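You operate a simulated robot arm through the tools that you are given. There is no shell and no other tool. Be economical: measure what you need, move in short steps, check, and stop when the job is done.

You run a simulated robot arm. Do the job below in one go: nothing can be reset, and whatever is moved stays where it is left.

Task
Put the 13 mm steel socket from the top of the service bench on top of the aluminium housing and the 8 mm steel socket on the silver block.
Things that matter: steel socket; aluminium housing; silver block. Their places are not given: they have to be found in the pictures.

Only the result counts: the job must be done as asked and must still hold three seconds after the hand-in. Knocking over, shifting, dropping, spilling or breaking anything else fails it.

Robot
A 6-joint arm with a two-finger parallel gripper, fixed in place. Base frame: the origin is at the foot of the arm, x ahead of it, y to its left, z up; the work surface is at about z = 0. Units: mm, rad, N and s.
With the tool pointing down near the work surface it reaches from about 140 to 580 mm from the base axis. Its first joint turns from -1.152 to 1.152 rad. Payload 2.1 kg.
The TCP is the grasp point between the finger pads, 30 mm short of the fingertips. In the tool frame z runs along the fingers and y along their closing line. Largest opening 94 mm; finger width 28, thickness 10; the body of the gripper, 50 by 96 mm, starts 55 mm behind the TCP.
Orientation is told as [roll, pitch, yaw] about the base's x, y, z axes, in that order, counted from this pose: with the fingers straight down and closing along the base's y, the tool's x points along the base's -x, its y along +y and its z along -z.

Tools
- The arm moves only by the tool play_rows. Its argument "series" is a list of rows, each a list of 3 entries, a list of its own where there are three numbers: the shift along the base's x, y, z in mm, then the turn, a rotation vector about the base's x, y, z in degrees, then the gripper command, from -1 (fully open) to 1 (shut), values between in proportion. In form: [[[tx, ty, tz], [rx, ry, rz], gripper], ...]. A call has 1 to 20 rows; each row shifts and turns the commanded pose from where the row before left it. Each row takes 0.2 s and may step no farther than 50 mm and 0.15 rad from the row before; otherwise, or with a gripper value out of range, the whole call is refused. Where a pose cannot be reached the arm comes as near as it can. A force on the tool above 40 N (or 10 N above the force at the start of the call, whichever is more), or a blocked arm, ends the call early, and 0.2 s more pass. Each finger travels about 72 mm/s and halts on what it meets, pressing with about 40 N; the grip force reading is that of the motor and also rises with nothing between the fingers. The clock runs only during rows and for 0.2 s after the last one: add rows that do not move to give the fingers time. The reply holds the time, the measured pose of the TCP, the force on the tool along the base axes, the opening and the grip force, in the units named above and with some noise.
- Cameras (640 x 400 px; columns grow to the right, rows downward): "scene" is fixed at [68.8, -398.8, 472.2]; the picture's right is [0.49, -0.87, 0.00], its down [-0.60, -0.34, -0.72] and it looks along [0.63, 0.36, -0.69] (base axes); focal length 336 px, centre (320, 200). "wrist" rides on the gripper at [-37, 0, -58] in the tool frame; the picture's right is [0.00, -1.00, 0.00], its down [0.97, 0.00, -0.24] and it looks along [0.24, 0.00, 0.97] (tool axes); focal length 218 px, centre (320, 200).
- get_image(camera): a new picture of that camera. It takes no simulated time.
- locate(camera, pixels): there is no depth. For up to 12 entries [column, row, z] of the newest picture of that camera ("zoom" is the newest enlarged one), the place [x, y] in the base frame at which the ray of that pixel passes the height z, good to about 2 mm. It takes no simulated time.
- inspect(camera, box): a new picture of the part [left, top, right, bottom] of that camera's present view, enlarged. It takes no simulated time.
- job_done(): hands the job in; it is judged then, once.

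Keep the steps short. Do not move on a guess: measure, check each grasp and each placing, and mend mistakes. In all there are 60 turns and 30 pictures (those below and enlarged ones count). Leave the gripper open and the arm clear of the work at the hand-in unless told otherwise, and finish with a single line.

The tools are called after ">>>" as name(argument=value, ...) on one line, values as JSON. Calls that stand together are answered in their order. play_rows: Moves the arm, as the interface text tells. Its arguments: {"type":"object","properties":{"series":{"type":"array","items":{"type":"array"}}},"required":["series"]} The other tools are called the same way: get_image (camera) takes a picture; locate (camera, pixels) gives the place at which the rays of pixels pass given heights; inspect (camera, box) takes an enlarged picture of a part of a camera's view; job_done () hands the job in.

At the start:

```text
time_s: 0.0
tool_pos: [225.0, -249.7, 279.6]
orientation: [-0.002, -0.003, -0.001]
wrist_force: [-0.1, 0.8, -0.9]
width: 93.9
finger_force: 0.0
```

scene: 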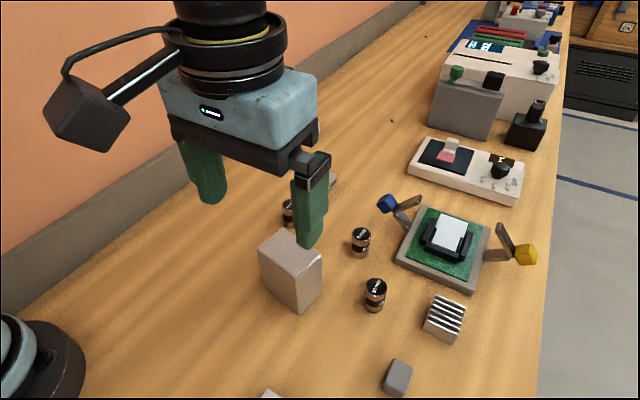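
wrist: 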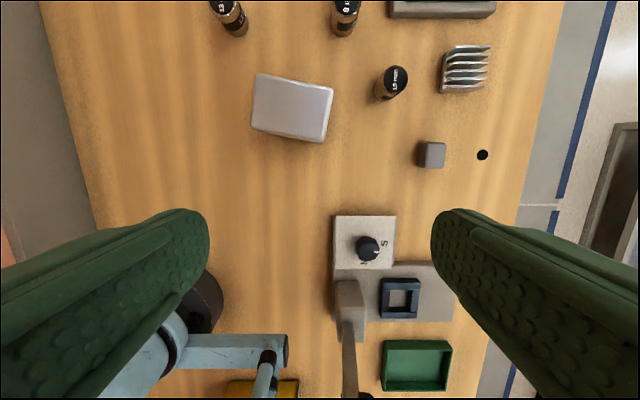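

I see three sockets with printed sizes, a silver-grey block, a small grey cube and a finned heatsink. I'll enlarge them to read the sizes.

>>> inspect(camera="wrist", box=[200, 0, 510, 180])

>>> inspect(camera="scene", box=[240, 170, 480, 400])

```text
2.06 times, centred on (355, 90) of wrist
```

zoom: 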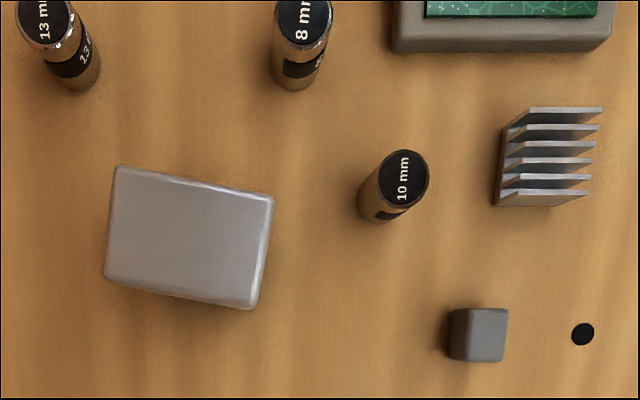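

```text
1.74 times, centred on (360, 285) of scene
```

zoom: 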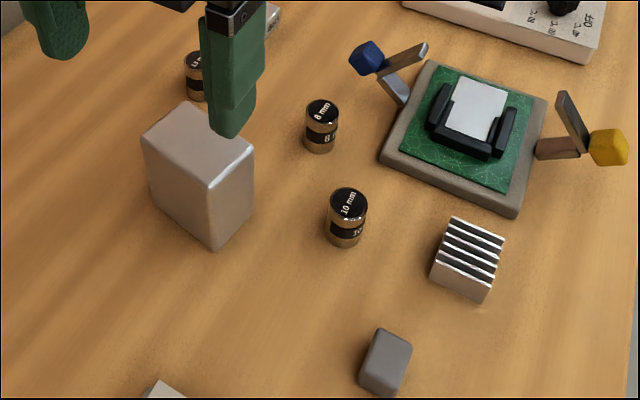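

The tops read "13 mm" (left), "8 mm" (middle) and "10 mm". Something silvery is hidden behind the finger, near scene (333,180). I'll raise the arm a little and move it forward to see the whole field.

>>> play_rows(series=[[[30, 20, 20], [0, 0, 0], -1], [[30, 20, 20], [0, 0, 0], -1], [[30, 20, 20], [0, 0, 0], -1], [[0, 40, 0], [0, 0, 0], -1], [[0, 40, 0], [0, 0, 0], -1], [[0, 0, 0], [0, 0, 0], -1]])

>>> get_image(camera="wrist")

>>> get_image(camera="scene")

```text
time_s: 1.4
tool_pos: [315.5, -109.0, 338.5]
orientation: [-0.002, 0.0, 0.0]
wrist_force: [-0.6, 0.0, -0.2]
width: 94.1
finger_force: 0.1
```

```text
25 pictures are left
```

wrist: 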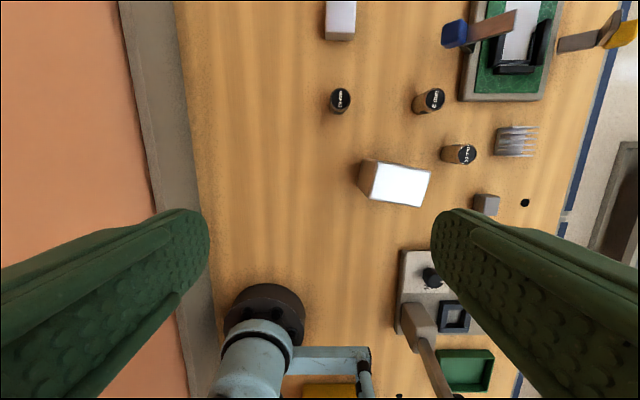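

```text
24 pictures are left
```

scene: 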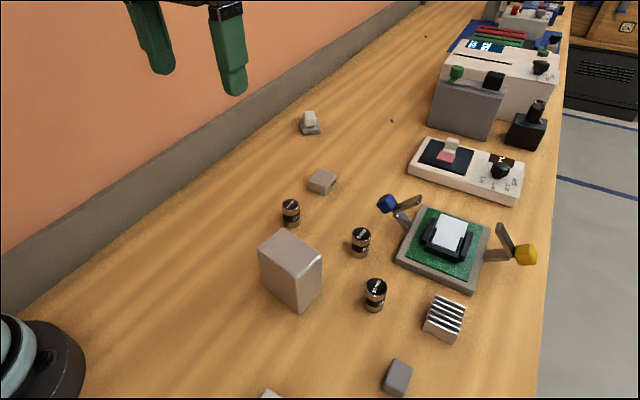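

More objects show up now: a low silver piece at scene (322,181) and another at (310,122). I'll enlarge both.

>>> inspect(camera="scene", box=[250, 100, 410, 200])

>>> inspect(camera="scene", box=[250, 190, 410, 320])

>>> inspect(camera="wrist", box=[300, 0, 560, 220])

```text
4.00 times, centred on (330, 150) of scene
```

zoom: 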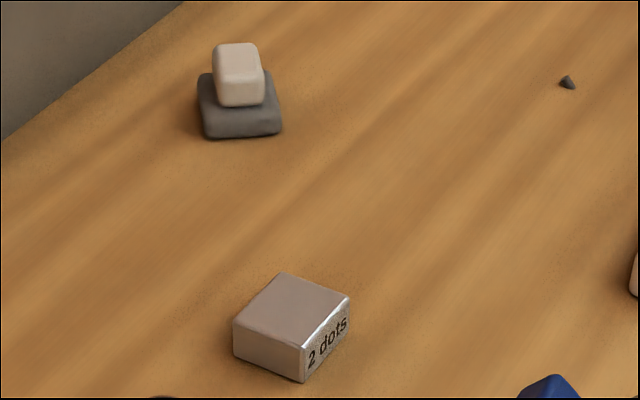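

```text
3.08 times, centred on (330, 255) of scene
```

zoom: 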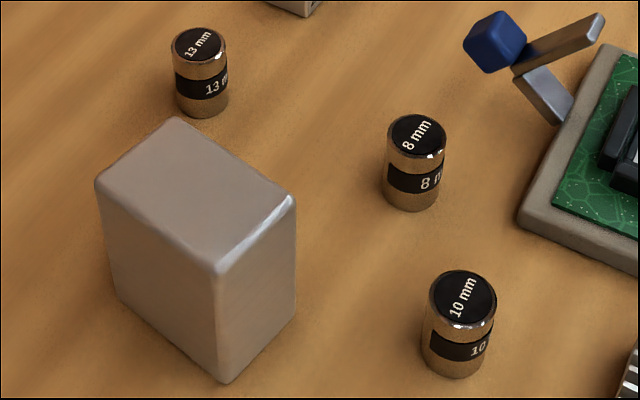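

```text
1.82 times, centred on (430, 110) of wrist
```

zoom: 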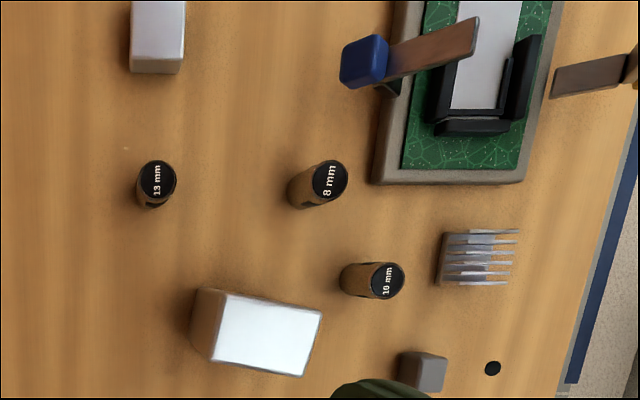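

The low piece marked "2 dots" is the silver block and the tall one is the aluminium housing. Next I'll triangulate the tops of the sockets, housing and block between the two cameras.

>>> locate(camera="scene", pixels=[[290.7, 203.7, 20], [290.7, 203.7, 30], [290.7, 203.7, 40], [361, 233, 30], [361, 233, 40], [292, 222, 0], [258.5, 248, 60], [287.5, 229, 60], [322, 257, 60], [294, 277, 60], [320, 185, 0], [299, 313, 0]])

>>> locate(camera="wrist", pixels=[[340.4, 97.9, 20], [340.4, 97.9, 30], [340.4, 97.9, 40], [435.5, 98.5, 30], [435.5, 98.5, 40], [376, 163, 60], [432, 172, 60], [422, 207, 60], [369, 199, 60], [326, 40, 20], [355, 40, 20]])

```text
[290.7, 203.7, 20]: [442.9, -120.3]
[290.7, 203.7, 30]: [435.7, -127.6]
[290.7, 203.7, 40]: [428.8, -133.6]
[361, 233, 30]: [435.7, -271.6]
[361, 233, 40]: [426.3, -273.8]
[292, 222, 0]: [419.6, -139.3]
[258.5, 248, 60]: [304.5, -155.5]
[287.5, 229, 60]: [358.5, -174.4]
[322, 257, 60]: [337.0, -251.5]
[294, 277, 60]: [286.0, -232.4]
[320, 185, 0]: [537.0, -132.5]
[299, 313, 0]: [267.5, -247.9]
```

```text
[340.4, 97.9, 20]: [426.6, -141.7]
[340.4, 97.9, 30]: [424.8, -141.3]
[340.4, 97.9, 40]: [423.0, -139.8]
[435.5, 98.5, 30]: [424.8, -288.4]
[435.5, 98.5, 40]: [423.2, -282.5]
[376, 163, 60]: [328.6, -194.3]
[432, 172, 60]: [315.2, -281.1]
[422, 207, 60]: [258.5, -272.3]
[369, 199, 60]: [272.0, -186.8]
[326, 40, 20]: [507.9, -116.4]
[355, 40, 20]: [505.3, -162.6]
```

The socket tops are at about z = 47, with the 13 mm socket near (421,-138.5) and the 8 mm socket near (424,-278). The housing top is around z = 90. I'll move above the 13 mm socket for a closer measurement.

>>> play_rows(series=[[[35, -10, -30], [0, 0, 0], -1], [[35, -10, -30], [0, 0, 0], -1], [[35, -9.5, -30], [0, 0, 0], -1], [[0, 0, -40], [0, 0, 0], -1], [[0, 0, -8], [0, 0, 0], -1], [[0, 0, 0], [0, 0, 0], -1]])

>>> get_image(camera="wrist")

```text
time_s: 2.8
tool_pos: [421.8, -139.2, 198.1]
orientation: [-0.003, -0.003, 0.0]
wrist_force: [-0.7, 0.5, -0.1]
width: 93.8
finger_force: 0.1
```

```text
20 pictures are left
```

wrist: 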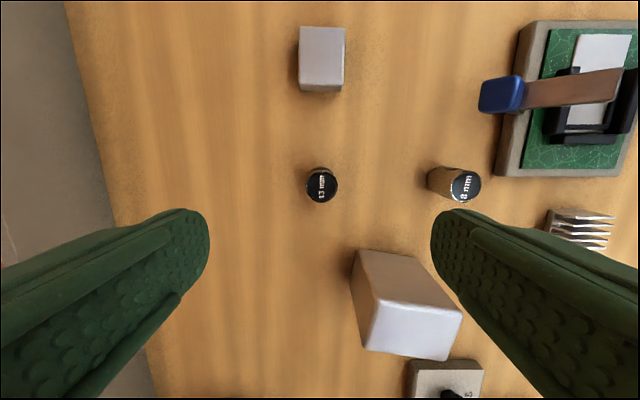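

>>> locate(camera="wrist", pixels=[[321, 186, 45], [466, 186, 45], [306, 186, 45], [337, 186, 45], [299, 27, 20], [346, 27, 20], [344, 85, 20], [300, 84, 20], [300, 93, 0], [343, 91, 0], [321, 86, 20], [466, 186, 50]])

>>> inspect(camera="wrist", box=[280, 10, 500, 210])

```text
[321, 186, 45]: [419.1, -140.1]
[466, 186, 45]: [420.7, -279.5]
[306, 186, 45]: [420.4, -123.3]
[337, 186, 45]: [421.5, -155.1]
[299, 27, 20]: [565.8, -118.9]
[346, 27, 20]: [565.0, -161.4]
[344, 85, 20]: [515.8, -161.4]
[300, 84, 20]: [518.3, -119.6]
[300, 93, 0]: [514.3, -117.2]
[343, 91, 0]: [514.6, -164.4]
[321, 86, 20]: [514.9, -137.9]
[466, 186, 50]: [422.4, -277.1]
```

```text
2.00 times, centred on (390, 110) of wrist
```

zoom: 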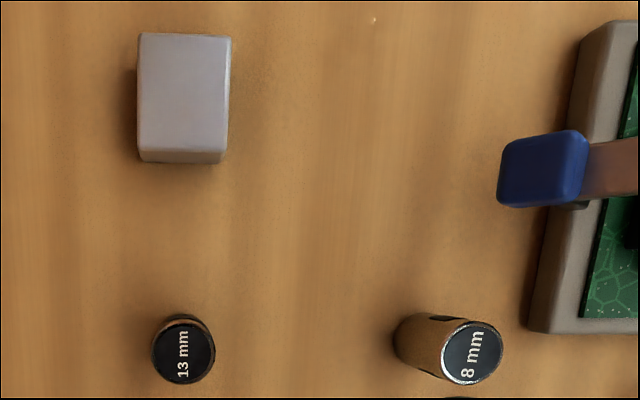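

The 13 mm socket is at (420.5,-139.5), about 32 mm across and 46 mm high, and the gripper is right above it. I'll go down to TCP z = 34 with the fingers open.

>>> play_rows(series=[[[-1, 0, -40], [0, 0, 0], -1], [[0, 0, -40], [0, 0, 0], -1], [[0, 0, -35], [0, 0, 0], -1], [[0, 0, -30], [0, 0, 0], -1], [[0, 0, -19], [0, 0, 0], -1], [[0, 0, 0], [0, 0, 0], -1]])

>>> get_image(camera="wrist")

```text
time_s: 4.2
tool_pos: [420.0, -137.4, 36.4]
orientation: [-0.002, -0.001, 0.001]
wrist_force: [0.1, -0.9, -0.2]
width: 94.2
finger_force: 0.0
```

```text
18 pictures are left
```

wrist: 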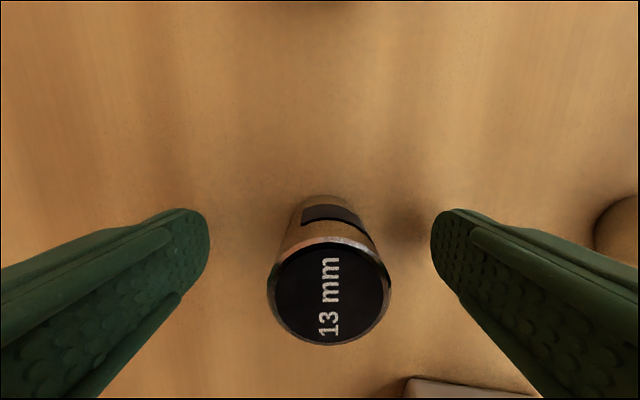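

The socket is centred between the fingers, within 2 mm. I'll close on it.

>>> play_rows(series=[[[1, -1, 0], [0, 0, 0], -1], [[0, 0, 0], [0, 0, 0], 1], [[0, 0, 0], [0, 0, 0], 1], [[0, 0, 0], [0, 0, 0], 1], [[0, 0, 0], [0, 0, 0], 1], [[0, 0, 0], [0, 0, 0], 1]])

```text
time_s: 5.6
tool_pos: [420.6, -140.3, 38.7]
orientation: [0.0, -0.002, 0.0]
wrist_force: [0.3, 0.2, 0.7]
width: 30.7
finger_force: 39.6
```

The width of 30.7 mm at 39.6 N means it is held. I'll lift straight up to about z = 174 and look at the grip and the housing.

>>> play_rows(series=[[[0, 0, 15], [0, 0, 0], 1], [[0, 0, 35], [0, 0, 0], 1], [[0, 0, 45], [0, 0, 0], 1], [[0, 0, 45], [0, 0, 0], 1], [[0, 0, 0], [0, 0, 0], 1]])

>>> get_image(camera="wrist")

>>> get_image(camera="scene")

```text
time_s: 6.8
tool_pos: [417.1, -141.5, 177.3]
orientation: [-0.002, -0.002, -0.001]
wrist_force: [0.4, -0.1, -0.4]
width: 0.0
finger_force: 33.1
```

```text
17 pictures are left
```

wrist: 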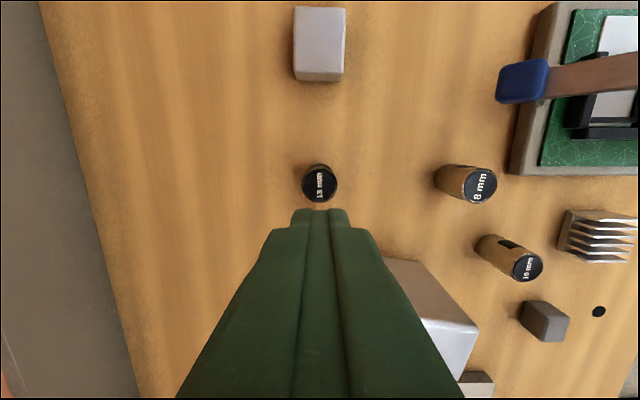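

```text
16 pictures are left
```

scene: 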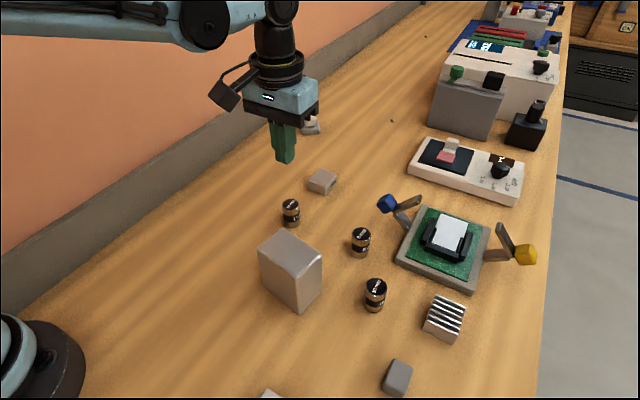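

The lift slipped: width is 0 and the 13 mm socket still stands on the bench. I'll open the fingers and re-measure its place before trying a lower grip and a slower lift.

>>> play_rows(series=[[[0, 0, 0], [0, 0, 0], -1], [[0, 0, 0], [0, 0, 0], -1], [[0, 0, 0], [0, 0, 0], -1], [[0, 0, 0], [0, 0, 0], -1]])

>>> inspect(camera="wrist", box=[270, 150, 370, 215])

>>> locate(camera="zoom", pixels=[[320, 216, 46]])

```text
time_s: 7.8
tool_pos: [416.4, -140.8, 176.1]
orientation: [-0.001, -0.002, 0.001]
wrist_force: [-0.2, 0.3, 0.4]
width: 93.9
finger_force: 0.0
```

```text
6.15 times, centred on (320, 182) of wrist
```

zoom: 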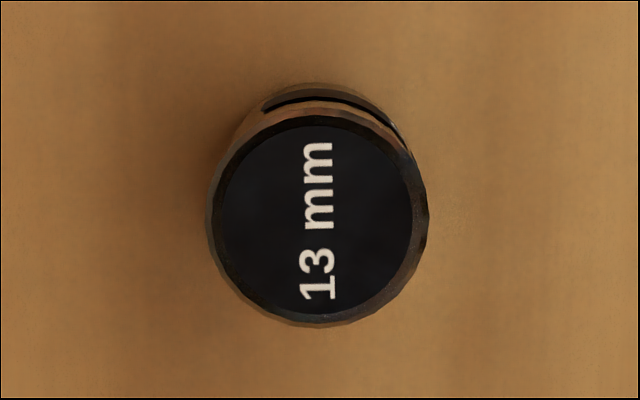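

```text
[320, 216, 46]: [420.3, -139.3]
```

The socket hasn't moved, at (420.3,-139.3). Summing my commands shows the last grip was at z = 37.6, too high on the socket. I'll go down to z = 32, close, and raise slowly by 10 mm as a test.

>>> play_rows(series=[[[0, 1, -40], [0, 0, 0], -1], [[0, 0, -40], [0, 0, 0], -1], [[0, 0, -35], [0, 0, 0], -1], [[0, 0, -20], [0, 0, 0], -1], [[0, 0, -10.6], [0, 0, 0], -1], [[0, 0, 0], [0, 0, 0], -1], [[0, 0, 0], [0, 0, 0], -1]])

>>> get_image(camera="wrist")

>>> inspect(camera="scene", box=[240, 150, 360, 240])

```text
time_s: 9.4
tool_pos: [420.0, -139.6, 31.6]
orientation: [-0.001, -0.002, -0.001]
wrist_force: [0.4, -0.3, 0.3]
width: 94.1
finger_force: 0.1
```

```text
14 pictures are left
```

wrist: 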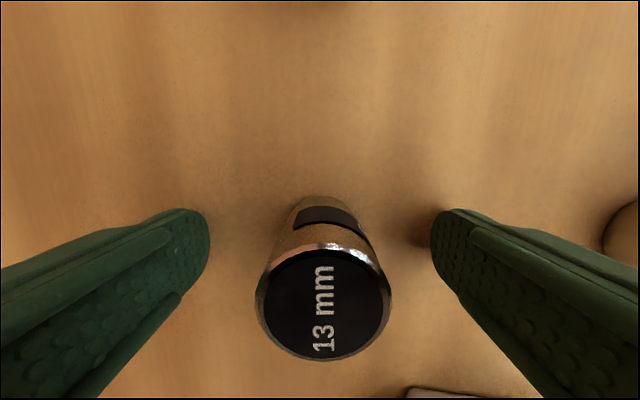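

```text
4.44 times, centred on (300, 195) of scene
```

zoom: 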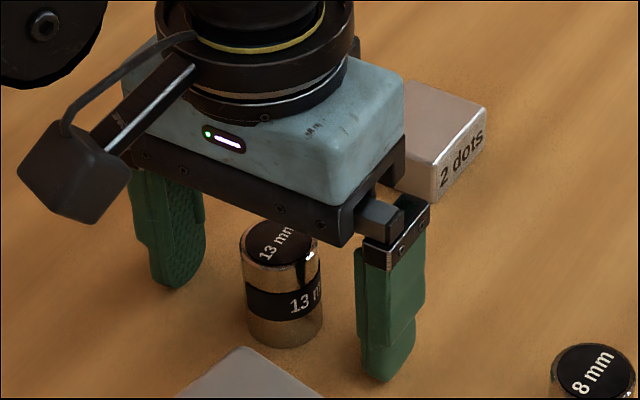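

The fingers now reach near the bench on both sides of the socket. I'll close and raise it gently by 10 mm.

>>> play_rows(series=[[[0, 0, 0], [0, 0, 0], 1], [[0, 0, 0], [0, 0, 0], 1], [[0, 0, 0], [0, 0, 0], 1], [[0, 0, 0], [0, 0, 0], 1], [[0, 0, 0], [0, 0, 0], 1], [[0, 0, 0], [0, 0, 0], 1], [[0, 0, 2], [0, 0, 0], 1], [[0, 0, 4], [0, 0, 0], 1], [[0, 0, 4], [0, 0, 0], 1], [[0, 0, 0], [0, 0, 0], 1]])

>>> inspect(camera="scene", box=[240, 150, 360, 240])

```text
time_s: 11.6
tool_pos: [420.6, -139.6, 42.7]
orientation: [-0.001, -0.003, -0.001]
wrist_force: [-0.8, -0.4, -0.7]
width: 30.7
finger_force: 40.3
```

```text
4.44 times, centred on (300, 195) of scene
```

zoom: 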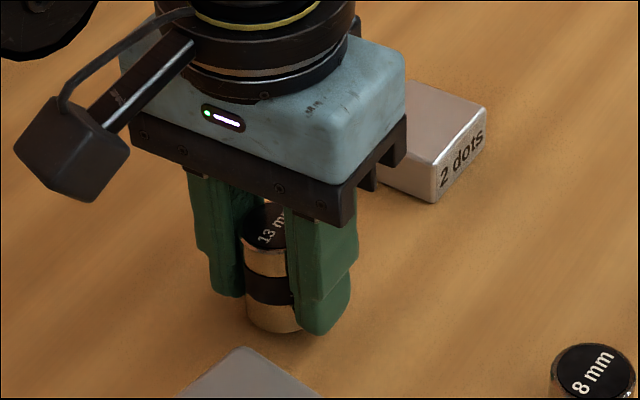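

It seems raised, but I want to confirm it isn't slipping. I'll lift another 20 mm slowly and look from the wrist.

>>> play_rows(series=[[[0, 0, 4], [0, 0, 0], 1], [[0, 0, 5], [0, 0, 0], 1], [[0, 0, 6], [0, 0, 0], 1], [[0, 0, 5], [0, 0, 0], 1], [[0, 0, 0], [0, 0, 0], 1]])

>>> inspect(camera="scene", box=[240, 150, 360, 240])

```text
time_s: 12.8
tool_pos: [419.8, -139.0, 61.3]
orientation: [-0.003, -0.001, 0.0]
wrist_force: [0.2, -0.7, -1.3]
width: 30.9
finger_force: 38.9
```

```text
4.44 times, centred on (300, 195) of scene
```

zoom: 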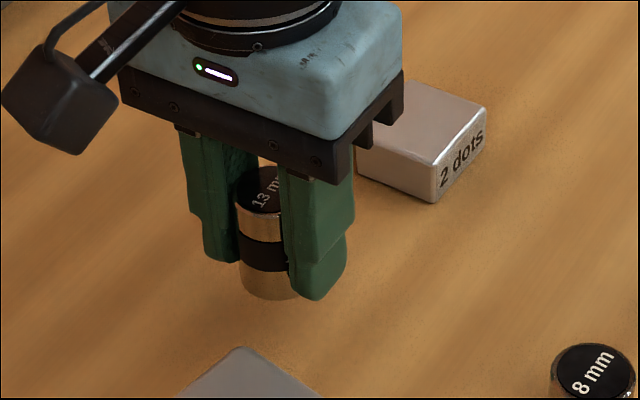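

The socket is held firmly with no slip. I'll raise it gently to about z = 172.

>>> play_rows(series=[[[0, 0, 4], [0, 0, 0], 1], [[0, 0, 7], [0, 0, 0], 1], [[0, 0, 9], [0, 0, 0], 1], [[0, 0, 10], [0, 0, 0], 1], [[0, 0, 10], [0, 0, 0], 1], [[0, 0, 10], [0, 0, 0], 1], [[0, 0, 10], [0, 0, 0], 1], [[0, 0, 10], [0, 0, 0], 1], [[0, 0, 10], [0, 0, 0], 1], [[0, 0, 10], [0, 0, 0], 1], [[0, 0, 9], [0, 0, 0], 1], [[0, 0, 7], [0, 0, 0], 1], [[0, 0, 4], [0, 0, 0], 1], [[0, 0, 0], [0, 0, 0], 1]])

>>> get_image(camera="wrist")

```text
time_s: 15.8
tool_pos: [419.3, -138.8, 169.8]
orientation: [-0.003, -0.001, 0.001]
wrist_force: [-0.1, -0.9, -2.4]
width: 30.6
finger_force: 40.3
```

```text
10 pictures are left
```

wrist: 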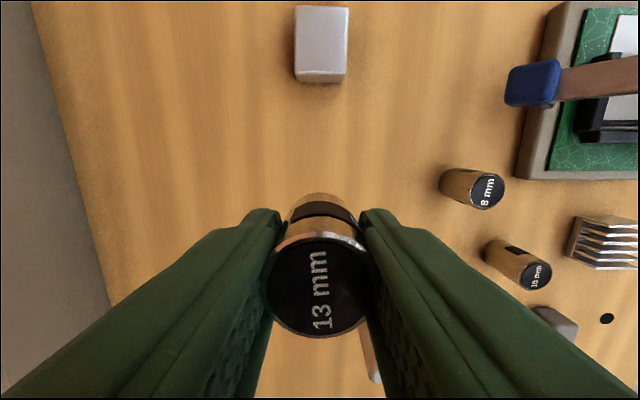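

The 13 mm socket is held but has slid about 8 mm down in the fingers, so its bottom is about 40 mm below the TCP. Triangulating the earlier pictures puts the centre of the housing top at about (299.5,-221), z about 97. I'll carry the socket there smoothly at this height.

>>> play_rows(series=[[[-3, -2, 0], [0, 0, 0], 1], [[-6, -4, 0], [0, 0, 0], 1], [[-9, -6, 0], [0, 0, 0], 1], [[-12, -8, 0], [0, 0, 0], 1], [[-12, -8, 0], [0, 0, 0], 1], [[-12, -8, 0], [0, 0, 0], 1], [[-12, -8, 0], [0, 0, 0], 1], [[-12, -8, 0], [0, 0, 0], 1], [[-12, -8, 0], [0, 0, 0], 1], [[-12, -8, 0], [0, 0, 0], 1], [[-9, -6, 0], [0, 0, 0], 1], [[-6, -4, 0], [0, 0, 0], 1], [[-3.5, -3.8, 0], [0, 0, 0], 1], [[0, 0, 0], [0, 0, 0], 1]])

>>> inspect(camera="scene", box=[230, 150, 390, 320])

>>> get_image(camera="wrist")

```text
time_s: 18.8
tool_pos: [299.8, -220.3, 169.2]
orientation: [0.0, -0.002, 0.001]
wrist_force: [0.5, -0.5, -1.6]
width: 30.6
finger_force: 39.7
```

```text
2.35 times, centred on (310, 235) of scene
```

zoom: 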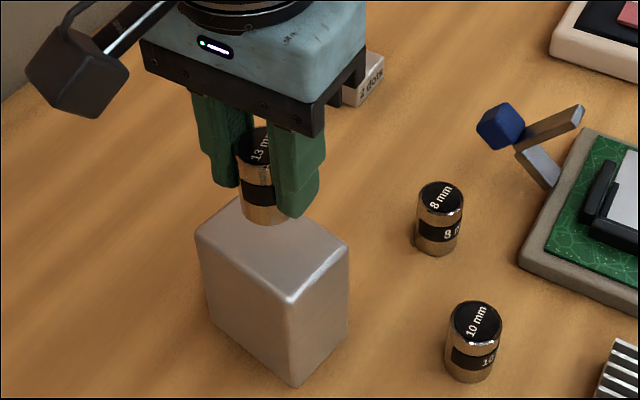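

```text
8 pictures are left
```

wrist: 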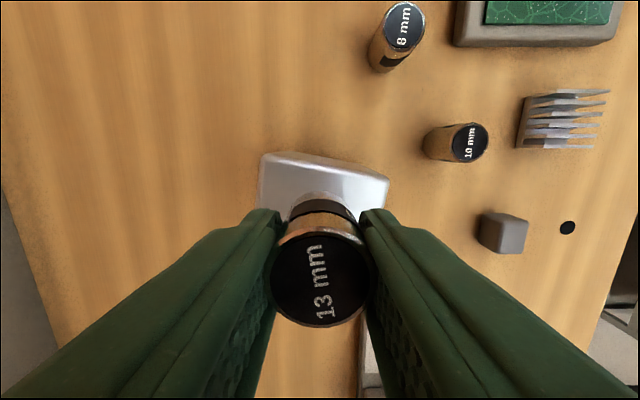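

The housing's near edge puts its centre at (299.5,-221), right under the socket. The socket's bottom is about 33 mm above the housing top. I'll lower 26 mm and then feel for contact.

>>> play_rows(series=[[[0, 0, -3], [0, 0, 0], 1], [[0, 0, -5], [0, 0, 0], 1], [[0, 0, -6], [0, 0, 0], 1], [[0, 0, -5], [0, 0, 0], 1], [[0, 0, -4], [0, 0, 0], 1], [[0, 0, -3], [0, 0, 0], 1], [[0, 0, 0], [0, 0, 0], 1]])

>>> play_rows(series=[[[0, 0, -2], [0, 0, 0], 1], [[0, 0, 0], [0, 0, 0], 1]])

>>> play_rows(series=[[[0, 0, -2], [0, 0, 0], 1], [[0, 0, 0], [0, 0, 0], 1]])

>>> inspect(camera="scene", box=[250, 180, 340, 270])

```text
time_s: 20.4
tool_pos: [300.2, -221.7, 144.1]
orientation: [-0.002, 0.0, 0.0]
wrist_force: [0.3, -0.8, -1.7]
width: 30.7
finger_force: 39.5
```

```text
time_s: 21.0
tool_pos: [300.8, -221.7, 142.8]
orientation: [-0.003, -0.002, 0.0]
wrist_force: [-1.9, 0.0, 23.1]
width: 30.5
finger_force: 40.0
```

```text
time_s: 21.6
tool_pos: [300.3, -220.8, 139.6]
orientation: [-0.003, -0.002, 0.003]
wrist_force: [3.7, -2.0, 30.7]
width: 30.3
finger_force: 40.1
```

```text
4.44 times, centred on (295, 225) of scene
```

zoom: 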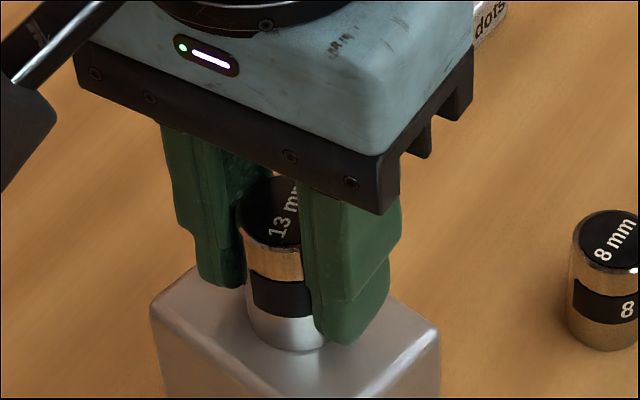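

Contact shows as 23 N then 31 N, and the socket stands on the housing. I'll ease up 2 mm to take off the pressure, open, and then rise straight up.

>>> play_rows(series=[[[0, 0, 2], [0, 0, 0], 1], [[0, 0, 0], [0, 0, 0], 0.3], [[0, 0, 0], [0, 0, 0], -0.2], [[0, 0, 0], [0, 0, 0], -1], [[0, 0, 0], [0, 0, 0], -1], [[0, 0, 0], [0, 0, 0], -1], [[0, 0, 20], [0, 0, 0], -1], [[0, 0, 35], [0, 0, 0], -1], [[0, 0, 10], [0, 0, 0], -1], [[0, 0, 0], [0, 0, 0], -1]])

>>> get_image(camera="wrist")

```text
time_s: 23.8
tool_pos: [299.2, -219.3, 207.5]
orientation: [-0.001, -0.001, 0.001]
wrist_force: [0.7, -0.3, -0.3]
width: 94.1
finger_force: 0.0
```

```text
6 pictures are left
```

wrist: 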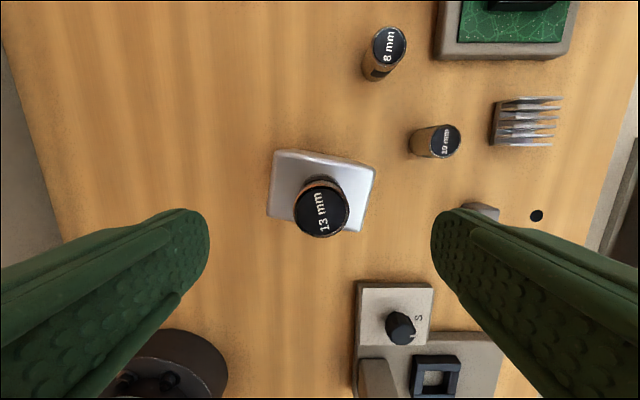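

The 13 mm socket stands upright near the centre of the housing. I'll measure the 8 mm socket again, along with the fixture's edge beside it.

>>> locate(camera="wrist", pixels=[[389, 46, 46], [438, 57, 15], [447, 141, 46], [321, 207, 143], [378, 80, 0]])

>>> play_rows(series=[[[20, -10, 0], [0, 0, 8], -1], [[25, -12, 0], [0, 0, 8], -1], [[30, -14, 0], [0, 0, 8], -0.28], [[27, -12, 0], [0, 0, 8], -0.28], [[20.5, -9.5, 0], [0, 0, 8], -0.28], [[0, 0, 0], [0, 0, 0], -0.28], [[0, 0, 0], [0, 0, 0], -0.28]])

>>> get_image(camera="wrist")

```text
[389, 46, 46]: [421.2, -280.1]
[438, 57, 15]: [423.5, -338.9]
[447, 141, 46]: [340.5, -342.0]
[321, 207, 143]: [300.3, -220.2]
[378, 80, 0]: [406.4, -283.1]
```

```text
time_s: 25.4
tool_pos: [422.6, -278.0, 205.9]
orientation: [0.001, -0.002, 0.699]
wrist_force: [-0.1, -0.3, 0.3]
width: 60.2
finger_force: 0.0
```

```text
5 pictures are left
```

wrist: 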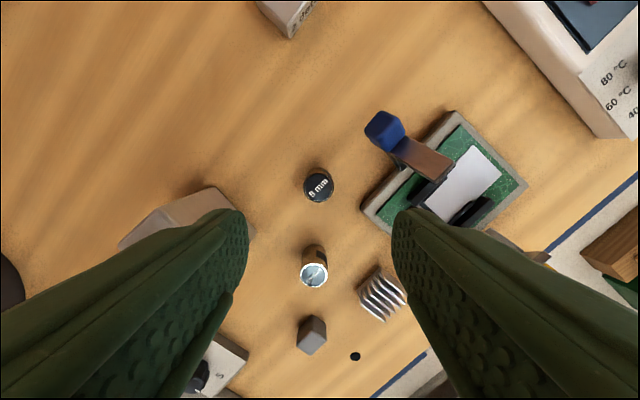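

The gripper is above the 8 mm socket, yawed 40°. I'll check the centring and then go down.

>>> locate(camera="wrist", pixels=[[319, 187, 46], [304, 187, 46], [334, 187, 46], [362, 208, 12], [372, 133, 60]])

```text
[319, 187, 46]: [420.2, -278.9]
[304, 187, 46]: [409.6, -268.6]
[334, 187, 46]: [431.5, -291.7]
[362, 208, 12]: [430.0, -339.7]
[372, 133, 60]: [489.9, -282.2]
```

The socket is at (421,-279), under the tool, and the knob and fixture clear the gripper. I'll descend to z about 31.5 with the fingers 60 mm apart.

>>> play_rows(series=[[[-1, -0.5, -40], [0, 0, 0], -0.28], [[0, 0, -40], [0, 0, 0], -0.28], [[0, 0, -40], [0, 0, 0], -0.28], [[0, 0, -30], [0, 0, 0], -0.28], [[0, 0, -18], [0, 0, 0], -0.28], [[0, 0, -9.5], [0, 0, 0], -0.28], [[0, 0, 0], [0, 0, 0], -0.28], [[0, 0, 0], [0, 0, 0], -0.28]])

```text
time_s: 27.2
tool_pos: [420.0, -277.1, 30.4]
orientation: [-0.002, -0.002, 0.697]
wrist_force: [0.1, 0.5, 0.2]
width: 60.0
finger_force: 0.2
```

It reached z about 31 with no contact. I'll close and lift slowly by 10 mm.

>>> play_rows(series=[[[0, 0, 0], [0, 0, 0], 1], [[0, 0, 0], [0, 0, 0], 1], [[0, 0, 0], [0, 0, 0], 1], [[0, 0, 0], [0, 0, 0], 1], [[0, 0, 0], [0, 0, 0], 1], [[0, 0, 2], [0, 0, 0], 1], [[0, 0, 4], [0, 0, 0], 1], [[0, 0, 4], [0, 0, 0], 1], [[0, 0, 0], [0, 0, 0], 1]])

```text
time_s: 29.2
tool_pos: [420.9, -278.0, 40.8]
orientation: [-0.002, -0.001, 0.698]
wrist_force: [0.1, -0.6, -0.9]
width: 30.2
finger_force: 39.2
```

It is held at 30.2 mm width. I'll raise it smoothly by 65 mm and look.

>>> play_rows(series=[[[0, 0, 4], [0, 0, 0], 1], [[0, 0, 6], [0, 0, 0], 1], [[0, 0, 7], [0, 0, 0], 1], [[0, 0, 8], [0, 0, 0], 1], [[0, 0, 8], [0, 0, 0], 1], [[0, 0, 8], [0, 0, 0], 1], [[0, 0, 8], [0, 0, 0], 1], [[0, 0, 7], [0, 0, 0], 1], [[0, 0, 6], [0, 0, 0], 1], [[0, 0, 3], [0, 0, 0], 1], [[0, 0, 0], [0, 0, 0], 1]])

>>> get_image(camera="wrist")

```text
time_s: 31.6
tool_pos: [421.9, -279.0, 105.3]
orientation: [0.0, -0.003, 0.7]
wrist_force: [-1.1, 0.0, -2.7]
width: 30.2
finger_force: 40.0
```

```text
4 pictures are left
```

wrist: 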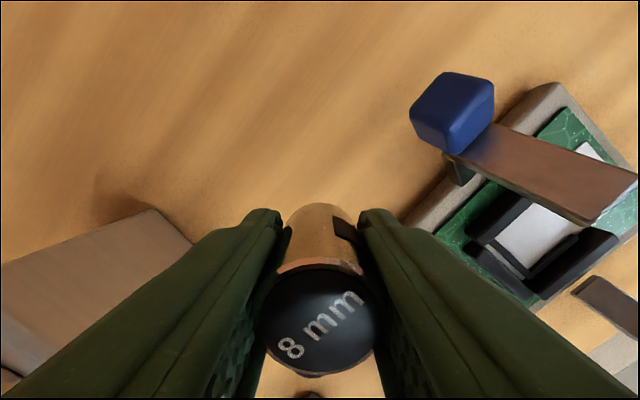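

The 8 mm socket sits firmly and hardly slid. I'll carry it first along +y, away from the knob, and then diagonally to the silver block centre at (540.5,-140.5).

>>> play_rows(series=[[[0, 4, 0], [0, 0, 0], 1], [[0, 8, 0], [0, 0, 0], 1], [[0, 12, 0], [0, 0, 0], 1], [[0, 12, 0], [0, 0, 0], 1], [[1, 12, 0], [0, 0, 0], 1], [[4, 12, 0], [0, 0, 0], 1], [[8, 10, 0], [0, 0, 0], 1], [[11, 8.5, 0], [0, 0, 0], 1], [[12, 8, 0], [0, 0, 0], 1], [[12, 8, 0], [0, 0, 0], 1], [[12, 8, 0], [0, 0, 0], 1], [[12, 8, 0], [0, 0, 0], 1], [[12, 8, 0], [0, 0, 0], 1], [[12, 7, 0], [0, 0, 0], 1], [[10, 6, 0], [0, 0, 0], 1], [[7, 4, 0], [0, 0, 0], 1], [[4, 2, 0], [0, 0, 0], 1], [[2.5, 1, 0], [0, 0, 0], 1], [[0, 0, 0], [0, 0, 0], 1]])

>>> inspect(camera="scene", box=[260, 110, 400, 210])

```text
time_s: 35.6
tool_pos: [539.4, -140.9, 105.0]
orientation: [-0.002, -0.002, 0.7]
wrist_force: [0.2, 0.0, -1.3]
width: 30.1
finger_force: 40.1
```

```text
4.00 times, centred on (330, 160) of scene
```

zoom: 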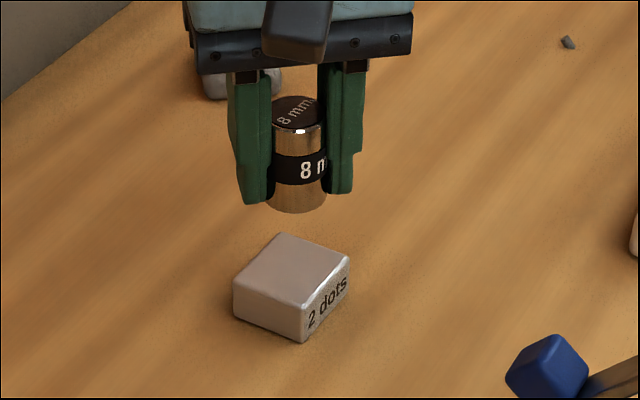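

The socket is above the block and aligned with it, with about 45 mm to go. I'll lower 36 mm and then feel for contact.

>>> play_rows(series=[[[0, 0, -3], [0, 0, 0], 1], [[0, 0, -6], [0, 0, 0], 1], [[0, 0, -7], [0, 0, 0], 1], [[0, 0, -7], [0, 0, 0], 1], [[0, 0, -6], [0, 0, 0], 1], [[0, 0, -4], [0, 0, 0], 1], [[0, 0, -3], [0, 0, 0], 1], [[0, 0, 0], [0, 0, 0], 1]])

>>> play_rows(series=[[[0, 0, -2], [0, 0, 0], 1], [[0, 0, 0], [0, 0, 0], 1]])

>>> play_rows(series=[[[0, 0, -2], [0, 0, 0], 1], [[0, 0, 0], [0, 0, 0], 1]])

```text
time_s: 37.4
tool_pos: [542.1, -138.9, 68.6]
orientation: [-0.002, -0.004, 0.698]
wrist_force: [0.3, 1.4, -1.6]
width: 30.4
finger_force: 40.2
```

```text
time_s: 38.0
tool_pos: [542.0, -139.9, 66.7]
orientation: [-0.002, -0.002, 0.699]
wrist_force: [0.1, -0.7, -1.1]
width: 30.2
finger_force: 39.5
```

```text
time_s: 38.6
tool_pos: [541.9, -141.7, 64.8]
orientation: [-0.001, -0.002, 0.697]
wrist_force: [-0.7, 0.2, -1.8]
width: 30.2
finger_force: 40.4
```

No contact yet at z about 66. I'll keep lowering in 2 mm steps.

>>> play_rows(series=[[[0, 0, -2], [0, 0, 0], 1], [[0, 0, 0], [0, 0, 0], 1]])

>>> play_rows(series=[[[0, 0, -2], [0, 0, 0], 1], [[0, 0, 0], [0, 0, 0], 1]])

```text
time_s: 39.2
tool_pos: [541.2, -140.0, 62.8]
orientation: [-0.002, -0.002, 0.698]
wrist_force: [0.3, -0.3, -1.7]
width: 30.4
finger_force: 39.8
```

```text
time_s: 39.8
tool_pos: [540.8, -140.1, 61.2]
orientation: [-0.002, -0.003, 0.699]
wrist_force: [-0.9, 0.8, -0.3]
width: 30.3
finger_force: 39.9
```

>>> play_rows(series=[[[0, 0, -1.5], [0, 0, 0], 1], [[0, 0, 0], [0, 0, 0], 1]])

```text
time_s: 40.4
tool_pos: [540.4, -140.7, 60.2]
orientation: [-0.003, -0.001, 0.697]
wrist_force: [0.6, 0.8, -0.8]
width: 30.5
finger_force: 40.0
```

Still no clear force, so I'll check with a picture before going further.

>>> inspect(camera="scene", box=[290, 140, 360, 200])

```text
6.67 times, centred on (325, 170) of scene
```

zoom: 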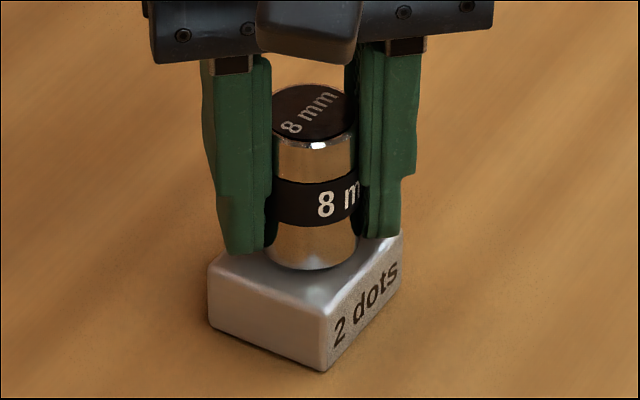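

The socket sits just above the block and is centred. I'll continue in 1 mm steps.

>>> play_rows(series=[[[0, 0, -1], [0, 0, 0], 1], [[0, 0, 0], [0, 0, 0], 1]])

>>> play_rows(series=[[[0, 0, -1], [0, 0, 0], 1], [[0, 0, 0], [0, 0, 0], 1]])

```text
time_s: 41.0
tool_pos: [541.0, -142.0, 58.5]
orientation: [-0.003, -0.001, 0.696]
wrist_force: [0.1, -0.6, -1.3]
width: 30.3
finger_force: 39.5
```

```text
time_s: 41.6
tool_pos: [540.4, -139.8, 57.3]
orientation: [-0.001, -0.001, 0.7]
wrist_force: [0.0, -0.1, -1.7]
width: 30.2
finger_force: 40.4
```

>>> play_rows(series=[[[0, 0, -1], [0, 0, 0], 1], [[0, 0, 0], [0, 0, 0], 1]])

>>> play_rows(series=[[[0, 0, -1], [0, 0, 0], 1], [[0, 0, 0], [0, 0, 0], 1]])

```text
time_s: 42.2
tool_pos: [539.3, -140.7, 56.0]
orientation: [-0.001, -0.001, 0.697]
wrist_force: [-0.1, 0.9, -0.4]
width: 30.5
finger_force: 40.1
```

```text
time_s: 42.8
tool_pos: [538.8, -140.6, 55.8]
orientation: [0.0, -0.001, 0.698]
wrist_force: [-5.6, -0.1, 22.6]
width: 30.5
finger_force: 39.9
```

Contact at 22.6 N. I'll ease up 1 mm, open, and rise straight up.

>>> play_rows(series=[[[0, 0, 1], [0, 0, 0], 1], [[0, 0, 0], [0, 0, 0], 0.3], [[0, 0, 0], [0, 0, 0], -0.2], [[0, 0, 0], [0, 0, 0], -0.7], [[0, 0, 0], [0, 0, 0], -0.7], [[0, 0, 0], [0, 0, 0], -0.7], [[0, 0, 20], [0, 0, 0], -0.7], [[0, 0, 40], [0, 0, 0], -0.7], [[0, 0, 45], [0, 0, 0], -1], [[0, 0, 20], [0, 0, 0], -1], [[0, 0, 0], [0, 0, 0], -1]])

>>> get_image(camera="scene")

```text
time_s: 45.2
tool_pos: [542.0, -136.6, 178.9]
orientation: [-0.002, -0.002, 0.699]
wrist_force: [0.2, 0.0, 0.1]
width: 93.9
finger_force: 0.2
```

```text
1 pictures are left
```

scene: 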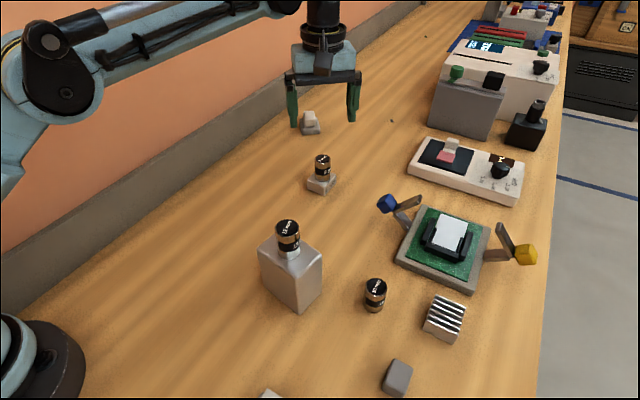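

Both sockets stand upright on their targets, nothing else has moved, and the gripper is open and clear, so I'll hand in.

>>> job_done()

```text
The job is handed in.
```

The 13 mm socket stands on the aluminium housing and the 8 mm socket stands on the silver block; the job is handed in.
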